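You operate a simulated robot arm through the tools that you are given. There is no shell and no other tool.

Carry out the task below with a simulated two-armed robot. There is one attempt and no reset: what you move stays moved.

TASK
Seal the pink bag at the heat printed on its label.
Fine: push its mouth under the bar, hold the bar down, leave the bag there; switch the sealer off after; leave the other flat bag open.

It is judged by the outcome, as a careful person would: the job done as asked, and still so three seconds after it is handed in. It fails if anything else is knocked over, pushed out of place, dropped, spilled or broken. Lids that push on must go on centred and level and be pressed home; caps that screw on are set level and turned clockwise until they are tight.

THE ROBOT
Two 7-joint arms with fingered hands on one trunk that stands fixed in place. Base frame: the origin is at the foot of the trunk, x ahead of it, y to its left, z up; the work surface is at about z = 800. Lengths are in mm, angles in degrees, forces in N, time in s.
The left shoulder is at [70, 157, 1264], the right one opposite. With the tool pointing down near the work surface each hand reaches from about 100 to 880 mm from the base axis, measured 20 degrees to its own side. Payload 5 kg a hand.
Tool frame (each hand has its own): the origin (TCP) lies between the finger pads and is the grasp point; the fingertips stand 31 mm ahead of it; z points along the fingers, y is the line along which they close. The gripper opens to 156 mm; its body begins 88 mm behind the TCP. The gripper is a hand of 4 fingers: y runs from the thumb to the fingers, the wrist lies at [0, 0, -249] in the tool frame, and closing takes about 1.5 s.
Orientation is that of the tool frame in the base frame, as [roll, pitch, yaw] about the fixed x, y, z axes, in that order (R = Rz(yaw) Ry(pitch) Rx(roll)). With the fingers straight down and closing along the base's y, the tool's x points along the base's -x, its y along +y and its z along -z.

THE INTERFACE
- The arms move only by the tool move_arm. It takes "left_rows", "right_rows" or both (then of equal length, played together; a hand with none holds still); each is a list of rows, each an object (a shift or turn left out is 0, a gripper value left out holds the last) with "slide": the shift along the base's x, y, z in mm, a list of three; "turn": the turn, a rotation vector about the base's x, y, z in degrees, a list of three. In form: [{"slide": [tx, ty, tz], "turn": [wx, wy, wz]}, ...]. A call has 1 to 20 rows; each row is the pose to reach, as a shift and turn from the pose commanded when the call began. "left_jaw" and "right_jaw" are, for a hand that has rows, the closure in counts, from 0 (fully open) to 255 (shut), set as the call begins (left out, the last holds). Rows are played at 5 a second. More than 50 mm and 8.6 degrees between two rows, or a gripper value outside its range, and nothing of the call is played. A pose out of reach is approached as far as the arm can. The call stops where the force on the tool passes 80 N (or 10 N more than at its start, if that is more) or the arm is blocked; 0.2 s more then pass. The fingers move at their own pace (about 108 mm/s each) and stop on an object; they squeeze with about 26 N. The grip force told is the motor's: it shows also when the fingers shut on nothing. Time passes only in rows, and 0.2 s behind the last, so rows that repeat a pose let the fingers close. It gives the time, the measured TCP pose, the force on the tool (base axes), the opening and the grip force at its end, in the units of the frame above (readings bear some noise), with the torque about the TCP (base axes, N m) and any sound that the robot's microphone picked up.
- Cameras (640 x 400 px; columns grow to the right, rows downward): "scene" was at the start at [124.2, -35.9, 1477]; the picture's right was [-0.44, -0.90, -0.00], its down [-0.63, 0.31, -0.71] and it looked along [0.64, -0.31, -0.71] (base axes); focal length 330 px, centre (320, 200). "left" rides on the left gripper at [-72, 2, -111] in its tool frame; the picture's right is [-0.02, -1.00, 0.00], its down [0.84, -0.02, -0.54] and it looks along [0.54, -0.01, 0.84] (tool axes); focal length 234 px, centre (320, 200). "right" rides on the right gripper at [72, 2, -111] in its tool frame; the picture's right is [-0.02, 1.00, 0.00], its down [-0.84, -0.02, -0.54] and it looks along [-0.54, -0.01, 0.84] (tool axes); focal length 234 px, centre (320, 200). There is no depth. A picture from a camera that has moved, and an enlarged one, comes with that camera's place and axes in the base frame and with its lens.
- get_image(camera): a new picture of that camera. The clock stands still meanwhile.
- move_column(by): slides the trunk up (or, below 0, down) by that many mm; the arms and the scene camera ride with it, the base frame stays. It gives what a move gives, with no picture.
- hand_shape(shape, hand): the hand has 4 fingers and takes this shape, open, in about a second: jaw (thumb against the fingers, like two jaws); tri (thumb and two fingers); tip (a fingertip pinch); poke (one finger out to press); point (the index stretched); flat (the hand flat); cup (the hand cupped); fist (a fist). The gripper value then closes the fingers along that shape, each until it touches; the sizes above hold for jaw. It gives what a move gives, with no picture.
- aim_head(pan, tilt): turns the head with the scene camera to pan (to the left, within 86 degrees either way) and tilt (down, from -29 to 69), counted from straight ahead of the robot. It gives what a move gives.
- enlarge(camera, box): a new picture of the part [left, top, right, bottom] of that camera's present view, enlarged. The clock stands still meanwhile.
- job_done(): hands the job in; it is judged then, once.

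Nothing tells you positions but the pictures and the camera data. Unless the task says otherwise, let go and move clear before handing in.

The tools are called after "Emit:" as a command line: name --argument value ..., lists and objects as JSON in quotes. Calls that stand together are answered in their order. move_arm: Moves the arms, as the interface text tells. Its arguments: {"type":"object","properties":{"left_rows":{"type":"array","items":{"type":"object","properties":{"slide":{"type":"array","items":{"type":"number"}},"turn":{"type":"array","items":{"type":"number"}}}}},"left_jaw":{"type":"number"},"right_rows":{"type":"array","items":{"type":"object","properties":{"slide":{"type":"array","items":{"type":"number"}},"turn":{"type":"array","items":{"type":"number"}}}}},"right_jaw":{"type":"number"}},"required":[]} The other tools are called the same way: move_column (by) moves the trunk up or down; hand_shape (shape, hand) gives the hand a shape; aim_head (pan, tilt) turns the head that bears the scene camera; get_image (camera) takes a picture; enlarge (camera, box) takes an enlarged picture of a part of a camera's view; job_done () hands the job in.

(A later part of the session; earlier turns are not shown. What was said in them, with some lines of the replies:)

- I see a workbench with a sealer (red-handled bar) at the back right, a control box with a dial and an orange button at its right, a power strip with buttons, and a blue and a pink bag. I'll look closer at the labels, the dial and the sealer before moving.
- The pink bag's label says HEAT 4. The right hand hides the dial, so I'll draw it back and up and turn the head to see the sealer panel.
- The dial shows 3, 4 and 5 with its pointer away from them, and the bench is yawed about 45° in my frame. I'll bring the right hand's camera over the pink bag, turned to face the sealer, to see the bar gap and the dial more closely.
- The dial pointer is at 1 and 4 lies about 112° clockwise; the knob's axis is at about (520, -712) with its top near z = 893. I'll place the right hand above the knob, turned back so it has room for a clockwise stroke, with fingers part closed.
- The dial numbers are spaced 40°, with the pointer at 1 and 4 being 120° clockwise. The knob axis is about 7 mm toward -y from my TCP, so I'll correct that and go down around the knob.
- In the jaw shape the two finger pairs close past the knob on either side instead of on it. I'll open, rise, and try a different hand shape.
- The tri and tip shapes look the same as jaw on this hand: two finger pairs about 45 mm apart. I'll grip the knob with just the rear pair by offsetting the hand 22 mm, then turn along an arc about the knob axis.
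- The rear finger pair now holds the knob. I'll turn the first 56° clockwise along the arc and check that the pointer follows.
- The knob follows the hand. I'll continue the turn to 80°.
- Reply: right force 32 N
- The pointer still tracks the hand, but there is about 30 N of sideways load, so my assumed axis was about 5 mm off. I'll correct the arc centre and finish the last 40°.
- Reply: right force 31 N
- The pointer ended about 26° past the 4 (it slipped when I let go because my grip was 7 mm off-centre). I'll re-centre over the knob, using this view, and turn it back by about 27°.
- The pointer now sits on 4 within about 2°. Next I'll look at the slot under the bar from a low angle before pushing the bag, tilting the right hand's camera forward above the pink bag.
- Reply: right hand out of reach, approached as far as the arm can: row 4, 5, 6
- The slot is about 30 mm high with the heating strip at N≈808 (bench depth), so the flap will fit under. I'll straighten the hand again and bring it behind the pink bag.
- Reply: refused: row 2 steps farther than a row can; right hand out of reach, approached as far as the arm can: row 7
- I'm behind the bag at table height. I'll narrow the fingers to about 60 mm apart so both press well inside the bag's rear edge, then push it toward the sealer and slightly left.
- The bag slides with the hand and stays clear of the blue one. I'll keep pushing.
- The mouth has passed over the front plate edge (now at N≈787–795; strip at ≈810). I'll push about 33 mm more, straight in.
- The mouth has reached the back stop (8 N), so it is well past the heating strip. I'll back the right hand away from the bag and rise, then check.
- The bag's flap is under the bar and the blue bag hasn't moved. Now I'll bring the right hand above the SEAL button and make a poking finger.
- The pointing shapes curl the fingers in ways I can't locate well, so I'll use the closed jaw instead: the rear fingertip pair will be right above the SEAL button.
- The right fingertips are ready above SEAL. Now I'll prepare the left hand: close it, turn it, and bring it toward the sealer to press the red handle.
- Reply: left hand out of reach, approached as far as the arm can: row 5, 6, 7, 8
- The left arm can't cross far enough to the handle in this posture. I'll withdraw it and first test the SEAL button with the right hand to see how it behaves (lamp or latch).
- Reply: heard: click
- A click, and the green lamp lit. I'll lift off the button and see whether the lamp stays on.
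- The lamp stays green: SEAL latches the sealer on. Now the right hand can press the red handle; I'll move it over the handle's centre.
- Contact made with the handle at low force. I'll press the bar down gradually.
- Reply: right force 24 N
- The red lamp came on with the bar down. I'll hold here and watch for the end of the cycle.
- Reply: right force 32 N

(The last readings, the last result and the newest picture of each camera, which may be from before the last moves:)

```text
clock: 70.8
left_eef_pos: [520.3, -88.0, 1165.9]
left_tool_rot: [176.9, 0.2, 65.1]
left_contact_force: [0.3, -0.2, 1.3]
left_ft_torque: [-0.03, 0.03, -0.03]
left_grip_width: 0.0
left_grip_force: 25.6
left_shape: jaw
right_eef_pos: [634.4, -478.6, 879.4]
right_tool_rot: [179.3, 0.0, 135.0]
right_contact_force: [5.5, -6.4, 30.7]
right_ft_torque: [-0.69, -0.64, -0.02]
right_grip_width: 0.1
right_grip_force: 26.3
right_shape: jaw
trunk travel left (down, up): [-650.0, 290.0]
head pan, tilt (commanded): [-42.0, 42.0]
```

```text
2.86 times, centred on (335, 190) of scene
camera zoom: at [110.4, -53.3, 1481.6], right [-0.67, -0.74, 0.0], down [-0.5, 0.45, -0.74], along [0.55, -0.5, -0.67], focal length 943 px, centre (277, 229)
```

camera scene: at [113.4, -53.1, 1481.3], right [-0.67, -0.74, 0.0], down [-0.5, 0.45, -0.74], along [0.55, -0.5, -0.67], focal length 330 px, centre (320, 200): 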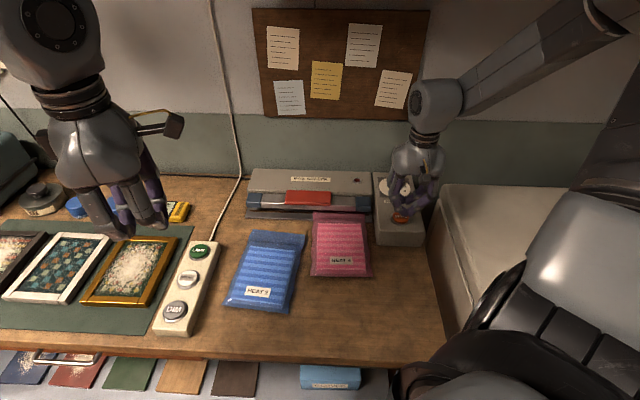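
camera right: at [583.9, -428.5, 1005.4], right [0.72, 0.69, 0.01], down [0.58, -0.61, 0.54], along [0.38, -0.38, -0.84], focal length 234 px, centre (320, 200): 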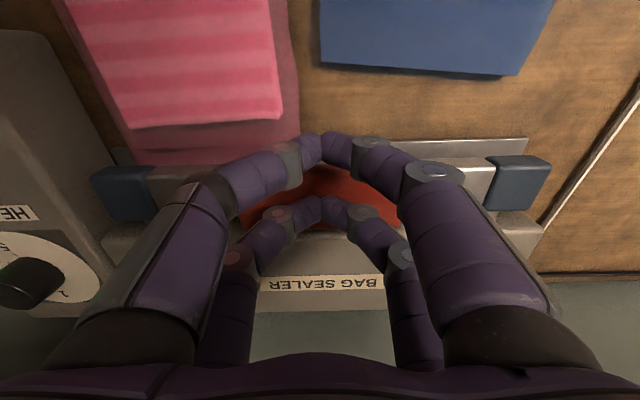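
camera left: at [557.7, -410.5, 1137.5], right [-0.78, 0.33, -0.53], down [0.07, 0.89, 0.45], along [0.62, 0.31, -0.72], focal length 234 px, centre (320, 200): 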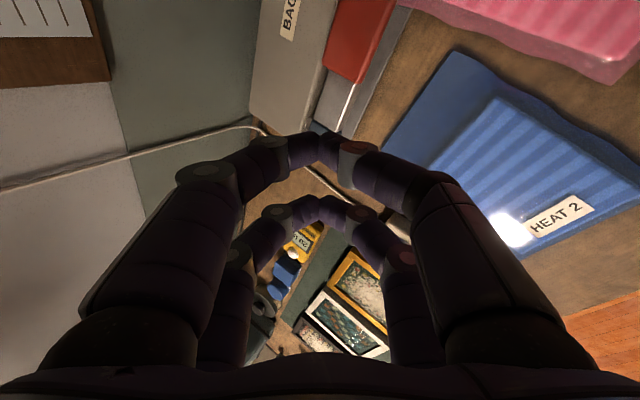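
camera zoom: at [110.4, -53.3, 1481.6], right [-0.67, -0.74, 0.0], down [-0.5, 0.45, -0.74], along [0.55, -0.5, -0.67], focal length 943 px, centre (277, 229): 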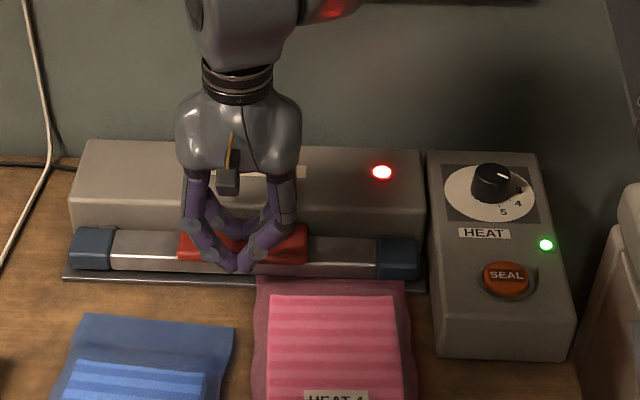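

Emit:
move_arm --right_rows '[{"slide": [0, 0, 0]}, {"slide": [0, 0, 0]}, {"slide": [0, 0, 0]}, {"slide": [0, 0, 0]}, {"slide": [0, 0, 0]}]'

Emit:
enlarge --camera "scene" --box '[230, 120, 440, 260]'

```text
clock: 72.0
left_eef_pos: [520.1, -87.2, 1166.5]
left_tool_rot: [177.0, 0.1, 65.1]
left_contact_force: [-0.5, -0.1, 0.0]
left_ft_torque: [0.02, -0.02, 0.02]
left_grip_width: 0.1
left_grip_force: 26.2
left_shape: jaw
right_eef_pos: [634.3, -478.2, 878.3]
right_tool_rot: [179.3, 0.0, 135.0]
right_contact_force: [5.9, -6.1, 31.7]
right_ft_torque: [-0.7, -0.67, 0.01]
right_grip_width: 0.3
right_grip_force: 26.3
right_shape: jaw
trunk travel left (down, up): [-650.0, 290.0]
head pan, tilt (commanded): [-42.0, 42.0]
```

```text
2.86 times, centred on (335, 190) of scene
camera zoom: at [110.4, -53.2, 1481.6], right [-0.67, -0.74, 0.0], down [-0.5, 0.45, -0.74], along [0.55, -0.5, -0.67], focal length 943 px, centre (277, 229)
```

zoom: 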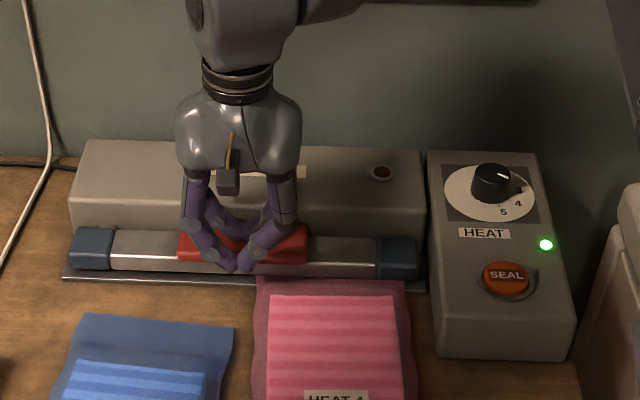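

The red lamp has gone out, so the seal cycle has finished. I'll lift off the handle gently.

Emit:
move_arm --right_rows '[{"slide": [0, 0, 8]}, {"slide": [0, 0, 18]}, {"slide": [0, 0, 30]}, {"slide": [0, 0, 60]}, {"slide": [0, 0, 100]}]'

Emit:
enlarge --camera "scene" --box '[230, 120, 440, 280]'

Emit:
get_image --camera "right"

```text
clock: 73.2
left_eef_pos: [520.4, -87.3, 1166.8]
left_tool_rot: [176.8, 0.0, 65.1]
left_contact_force: [0.1, -0.6, 0.1]
left_ft_torque: [-0.03, -0.02, 0.05]
left_grip_width: 0.0
left_grip_force: 26.0
left_shape: jaw
right_eef_pos: [633.8, -477.1, 976.8]
right_tool_rot: [179.4, -0.3, 134.9]
right_contact_force: [-0.3, 0.0, 0.3]
right_ft_torque: [0.0, 0.0, 0.02]
right_grip_width: 0.0
right_grip_force: 25.7
right_shape: jaw
trunk travel left (down, up): [-650.0, 290.0]
head pan, tilt (commanded): [-42.0, 42.0]
```

```text
2.50 times, centred on (335, 200) of scene
camera zoom: at [111.4, -54.2, 1481.3], right [-0.67, -0.74, 0.0], down [-0.5, 0.45, -0.74], along [0.55, -0.5, -0.67], focal length 825 px, centre (282, 200)
```

zoom: 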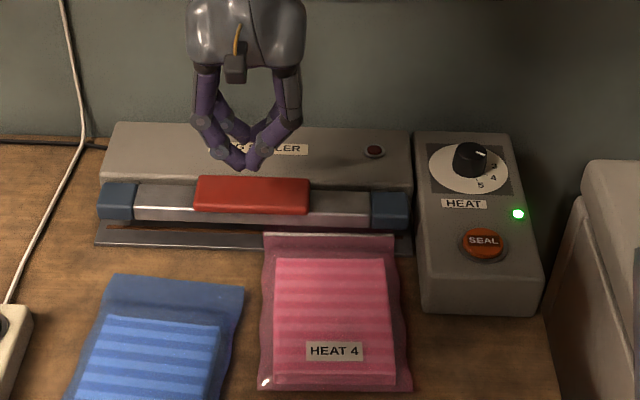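

```text
taken
camera right: at [582.1, -427.3, 1087.6], right [0.72, 0.69, 0.01], down [0.58, -0.61, 0.54], along [0.38, -0.39, -0.84], focal length 234 px, centre (320, 200)
```

right: 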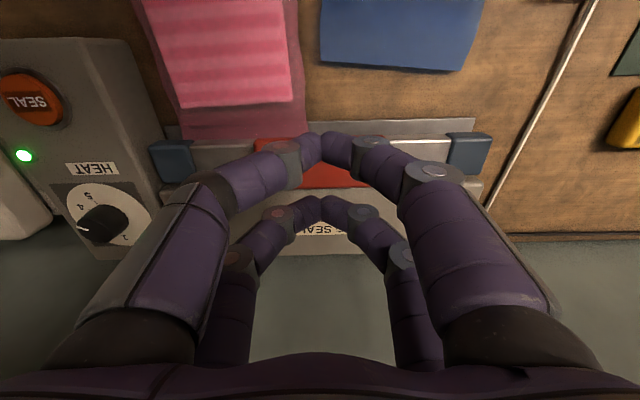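

Emit:
enlarge --camera "scene" --box '[300, 190, 400, 260]'

Emit:
enlarge --camera "right" --box '[120, 60, 340, 220]'

Emit:
get_image --camera "left"

```text
5.71 times, centred on (350, 225) of scene
camera zoom: at [111.4, -54.2, 1481.3], right [-0.67, -0.74, 0.0], down [-0.5, 0.45, -0.74], along [0.55, -0.5, -0.67], focal length 1886 px, centre (149, 57)
```

zoom: 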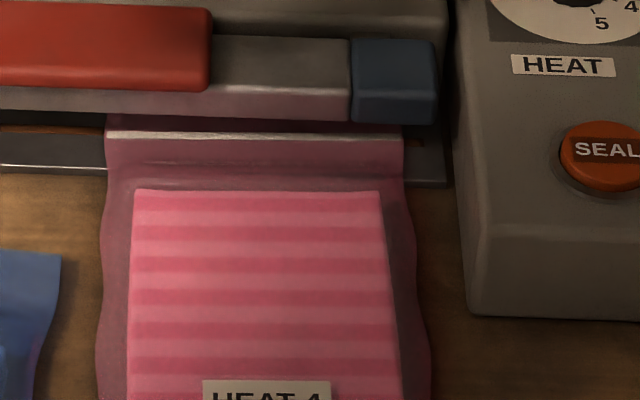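

```text
2.50 times, centred on (230, 140) of right
camera zoom: at [582.1, -427.3, 1087.6], right [0.72, 0.69, 0.01], down [0.58, -0.61, 0.54], along [0.38, -0.39, -0.84], focal length 585 px, centre (545, 350)
```

zoom: 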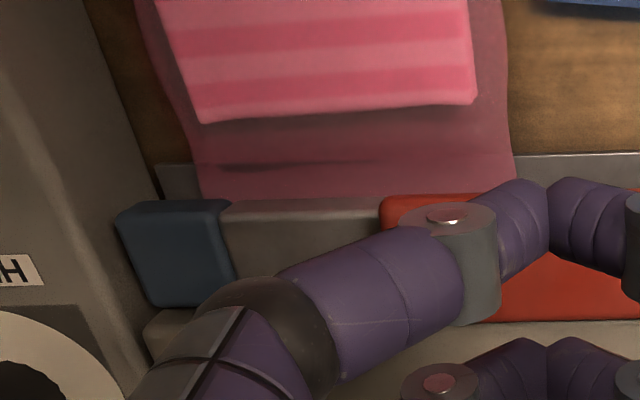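

```text
taken
camera left: at [486.9, -149.6, 1276.3], right [-0.92, 0.4, -0.05], down [0.31, 0.78, 0.54], along [0.26, 0.48, -0.84], focal length 234 px, centre (320, 200)
```

left: 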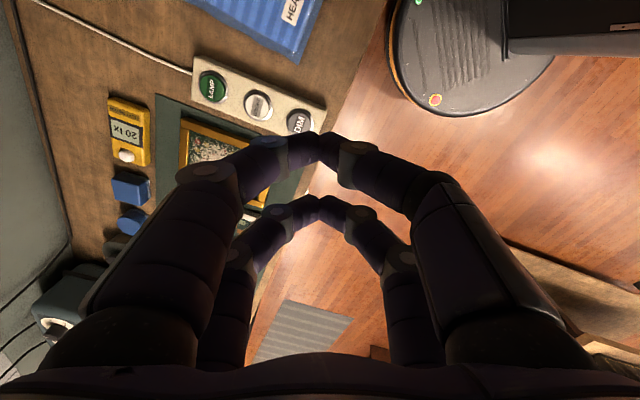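

A white seal line now runs the full width of the pink bag's mouth. Next I'll return to the SEAL button and press it once more to switch the sealer off.

Emit:
move_arm --right_rows '[{"slide": [-37, -22, 0]}, {"slide": [-75, -43, 0]}, {"slide": [-112, -65, 0]}, {"slide": [-149, -87, 0]}, {"slide": [-187, -108, 0]}, {"slide": [-224, -130, 0]}, {"slide": [-224, -130, -25]}]'

Emit:
get_image --camera "right"

```text
clock: 74.8
left_eef_pos: [524.1, -90.9, 1164.2]
left_tool_rot: [177.1, 0.0, 65.1]
left_contact_force: [0.4, -0.6, -0.5]
left_ft_torque: [0.0, 0.03, -0.01]
left_grip_width: 0.2
left_grip_force: 25.8
left_shape: jaw
right_eef_pos: [411.9, -610.7, 949.6]
right_tool_rot: [179.5, -0.3, 135.0]
right_contact_force: [-0.2, 0.0, 0.5]
right_ft_torque: [0.01, 0.01, -0.01]
right_grip_width: 0.0
right_grip_force: 26.2
right_shape: jaw
trunk travel left (down, up): [-650.0, 290.0]
head pan, tilt (commanded): [-42.0, 42.0]
```

```text
taken
camera right: at [361.3, -559.8, 1061.4], right [0.72, 0.69, 0.01], down [0.58, -0.61, 0.54], along [0.38, -0.38, -0.84], focal length 234 px, centre (320, 200)
```

right: 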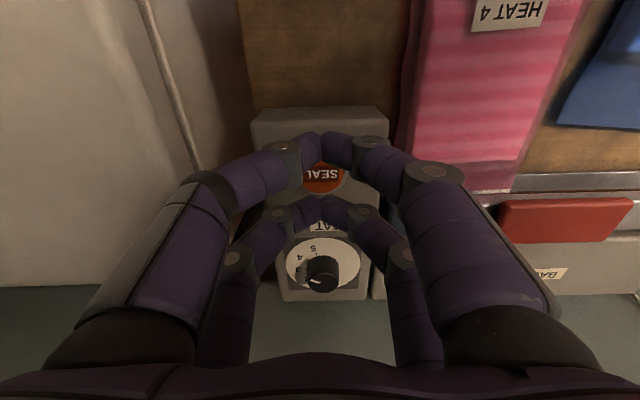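

Emit:
move_arm --right_rows '[{"slide": [0, 0, -25]}, {"slide": [0, 0, -40]}, {"slide": [0, 0, -46]}, {"slide": [0, 0, -50]}, {"slide": [0, 0, -52]}, {"slide": [0, 0, -54]}, {"slide": [0, 0, -54]}]'

Emit:
enlarge --camera "scene" --box '[340, 150, 440, 260]'

```text
clock: 76.4
left_eef_pos: [521.7, -87.6, 1164.3]
left_tool_rot: [177.0, 0.1, 65.0]
left_contact_force: [0.1, -0.6, 0.1]
left_ft_torque: [-0.05, -0.02, 0.0]
left_grip_width: 0.0
left_grip_force: 25.7
left_shape: jaw
right_eef_pos: [410.5, -608.4, 898.6]
right_tool_rot: [179.5, -0.1, 135.0]
right_contact_force: [0.2, -1.6, 11.9]
right_ft_torque: [-0.22, -0.16, -0.06]
right_grip_width: 0.0
right_grip_force: 26.0
right_shape: jaw
trunk travel left (down, up): [-650.0, 290.0]
head pan, tilt (commanded): [-42.0, 42.0]
heard: click
```

```text
3.64 times, centred on (390, 205) of scene
camera zoom: at [112.4, -54.4, 1481.4], right [-0.67, -0.74, 0.0], down [-0.5, 0.45, -0.74], along [0.55, -0.5, -0.67], focal length 1200 px, centre (66, 182)
```

zoom: 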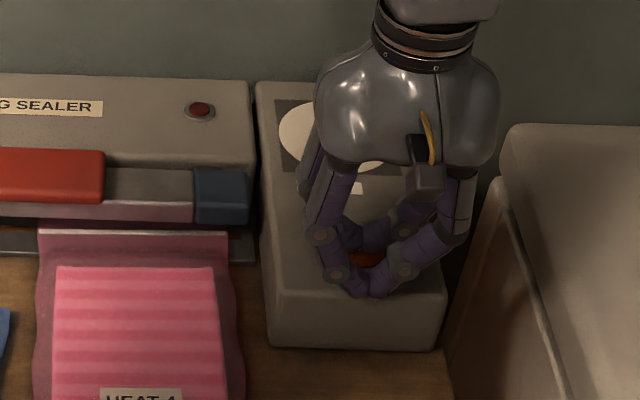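

A click was heard and the green glow is gone. I'll lift the hand straight up and move it well clear, then check everything.

Emit:
move_arm --right_rows '[{"slide": [0, 0, 15]}, {"slide": [0, 0, 50]}, {"slide": [0, 0, 95]}, {"slide": [0, 0, 140]}, {"slide": [-30, 20, 175]}, {"slide": [-65, 45, 190]}, {"slide": [-100, 70, 200]}, {"slide": [-135, 95, 210]}]'

Emit:
get_image --camera "scene"

Emit:
enlarge --camera "scene" --box '[340, 150, 440, 260]'

Emit:
enlarge --camera "scene" --box '[220, 160, 420, 320]'

```text
refused: row 5 steps farther than a row can; nothing moved
```

```text
taken
camera scene: at [112.4, -54.4, 1481.4], right [-0.67, -0.74, 0.0], down [-0.5, 0.45, -0.74], along [0.55, -0.5, -0.67], focal length 330 px, centre (320, 200)
```

scene: 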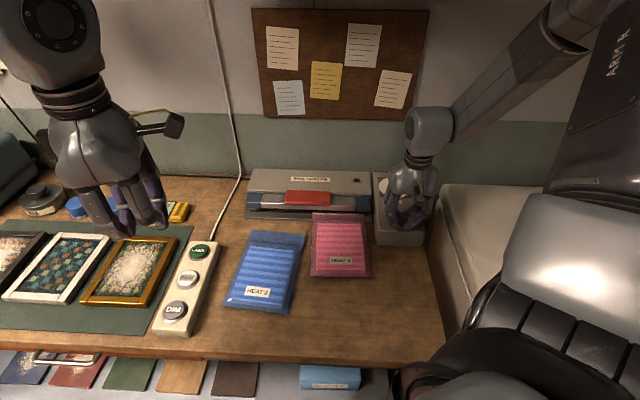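

```text
3.64 times, centred on (390, 205) of scene
camera zoom: at [112.4, -54.4, 1481.4], right [-0.67, -0.74, 0.0], down [-0.5, 0.45, -0.74], along [0.55, -0.5, -0.67], focal length 1200 px, centre (66, 182)
```

zoom: 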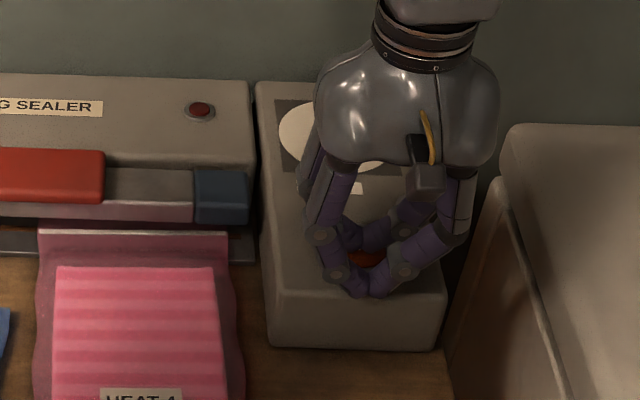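

```text
2.50 times, centred on (320, 240) of scene
camera zoom: at [112.4, -54.4, 1481.4], right [-0.67, -0.74, 0.0], down [-0.5, 0.45, -0.74], along [0.55, -0.5, -0.67], focal length 825 px, centre (320, 100)
```

zoom: 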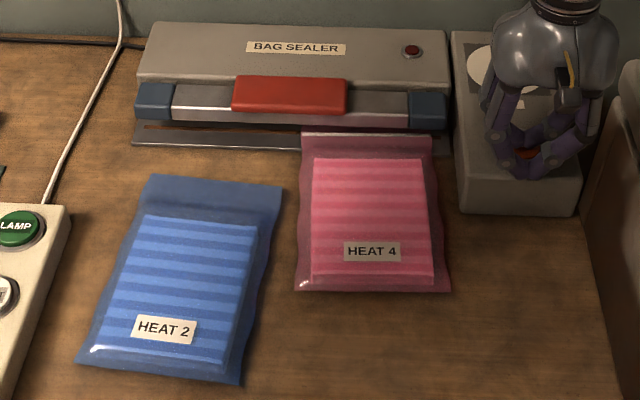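

The move was refused for step size, so nothing moved; the bags look right and the lamp is off. I'll lift again with smaller steps.

Emit:
move_arm --right_rows '[{"slide": [0, 0, 15]}, {"slide": [0, 0, 50]}, {"slide": [0, 0, 90]}, {"slide": [0, 0, 130]}, {"slide": [-25, 15, 155]}, {"slide": [-55, 30, 175]}, {"slide": [-90, 45, 190]}, {"slide": [-125, 60, 200]}]'

Emit:
get_image --camera "scene"

Emit:
enlarge --camera "scene" --box '[340, 150, 440, 260]'

Emit:
get_image --camera "right"

```text
clock: 78.2
left_eef_pos: [519.3, -88.0, 1166.2]
left_tool_rot: [176.9, 0.0, 65.1]
left_contact_force: [-0.9, 0.5, 0.3]
left_ft_torque: [0.0, -0.05, 0.02]
left_grip_width: 0.0
left_grip_force: 26.2
left_shape: jaw
right_eef_pos: [282.6, -547.4, 1095.5]
right_tool_rot: [179.4, -0.2, 135.1]
right_contact_force: [-0.3, 0.6, -0.2]
right_ft_torque: [0.02, 0.0, 0.0]
right_grip_width: 0.0
right_grip_force: 25.8
right_shape: jaw
trunk travel left (down, up): [-650.0, 290.0]
head pan, tilt (commanded): [-42.0, 42.0]
```

```text
taken
camera scene: at [109.8, -55.5, 1481.5], right [-0.67, -0.74, 0.0], down [-0.5, 0.45, -0.74], along [0.55, -0.5, -0.67], focal length 330 px, centre (320, 200)
```

scene: 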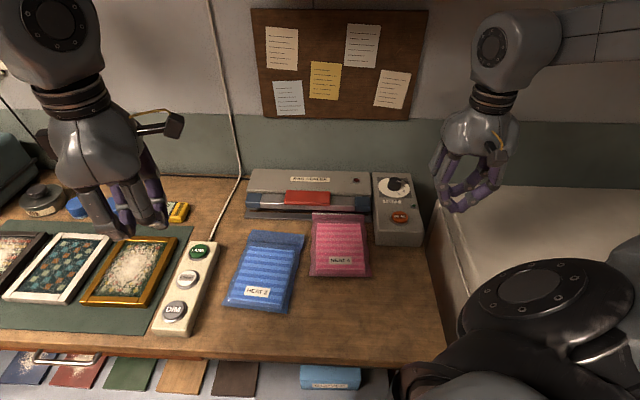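

```text
3.64 times, centred on (390, 205) of scene
camera zoom: at [109.8, -55.5, 1481.5], right [-0.67, -0.74, 0.0], down [-0.5, 0.45, -0.74], along [0.55, -0.5, -0.67], focal length 1200 px, centre (66, 182)
```

zoom: 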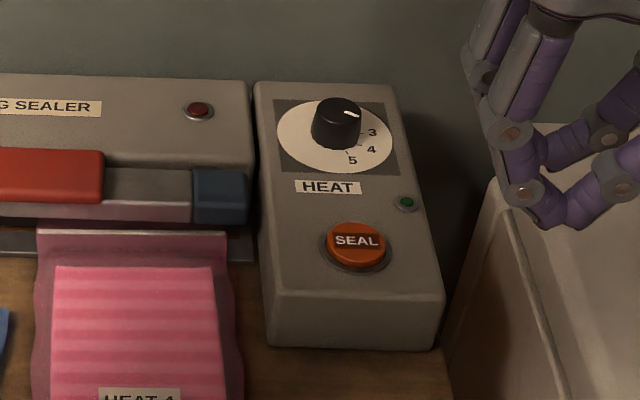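

```text
taken
camera right: at [232.3, -497.8, 1207.5], right [0.72, 0.69, 0.01], down [0.58, -0.61, 0.54], along [0.38, -0.39, -0.84], focal length 234 px, centre (320, 200)
```

right: 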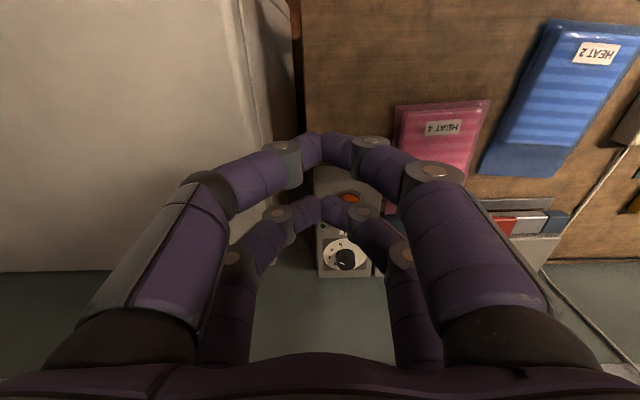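

Emit:
enlarge --camera "scene" --box '[230, 160, 440, 260]'

Emit:
enlarge --camera "scene" --box '[300, 195, 390, 285]'

```text
3.05 times, centred on (335, 210) of scene
camera zoom: at [109.8, -55.5, 1481.5], right [-0.67, -0.74, 0.0], down [-0.5, 0.45, -0.74], along [0.55, -0.5, -0.67], focal length 1006 px, centre (274, 170)
```

zoom: 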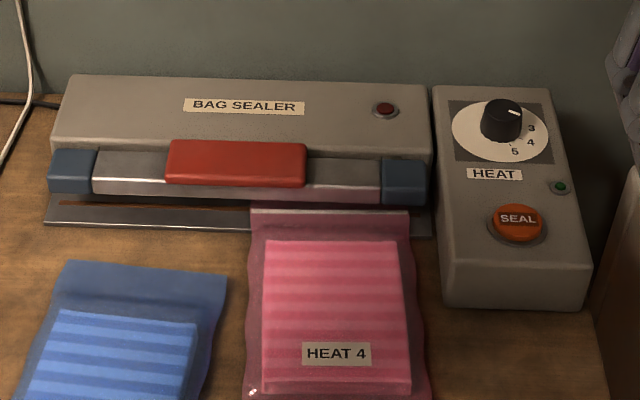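

```text
4.44 times, centred on (345, 240) of scene
camera zoom: at [109.8, -55.5, 1481.5], right [-0.67, -0.74, 0.0], down [-0.5, 0.45, -0.74], along [0.55, -0.5, -0.67], focal length 1467 px, centre (209, 22)
```

zoom: 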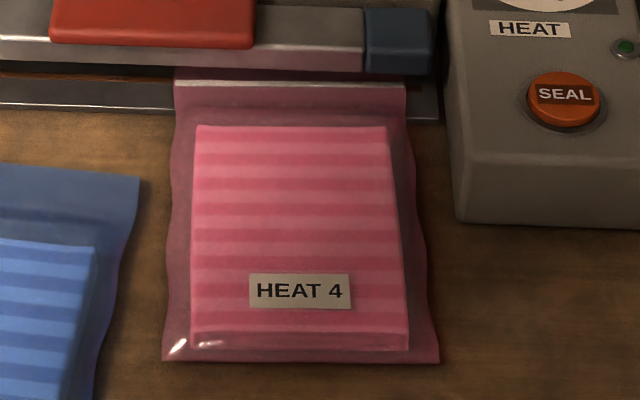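

The pink bag lies with its mouth under the bar and a white seal line across its full width. The dial is at 4, the green and red lamps are both off, and the sealer and blue bag haven't moved. Both hands are clear, so I'm handing the job in.

Emit:
job_done

```text
The job is handed in.
```

The pink bag is sealed at heat 4, the setting printed on its label. A white seal line now runs across the full width of its mouth.

- **Heat:** the dial started at 1. My first turn slipped past 4 when I let go, so I turned it back. The pointer was on 4 to within about 2° before sealing.
- **Sealing:** I pushed the mouth under the bar until it met the back stop, switched the sealer on, and held the bar down. The red lamp came on and went out about 2.5 seconds later, and then I let go.
- **Switched off:** I pressed SEAL again. It clicked and the green lamp went out.
- **Left as asked:** the pink bag is still under the bar. The blue bag was not touched and stays open.

The sealer and its control box are where they started, and nothing else was disturbed. I did the whole job with the right arm, because the left could not reach across to the handle.
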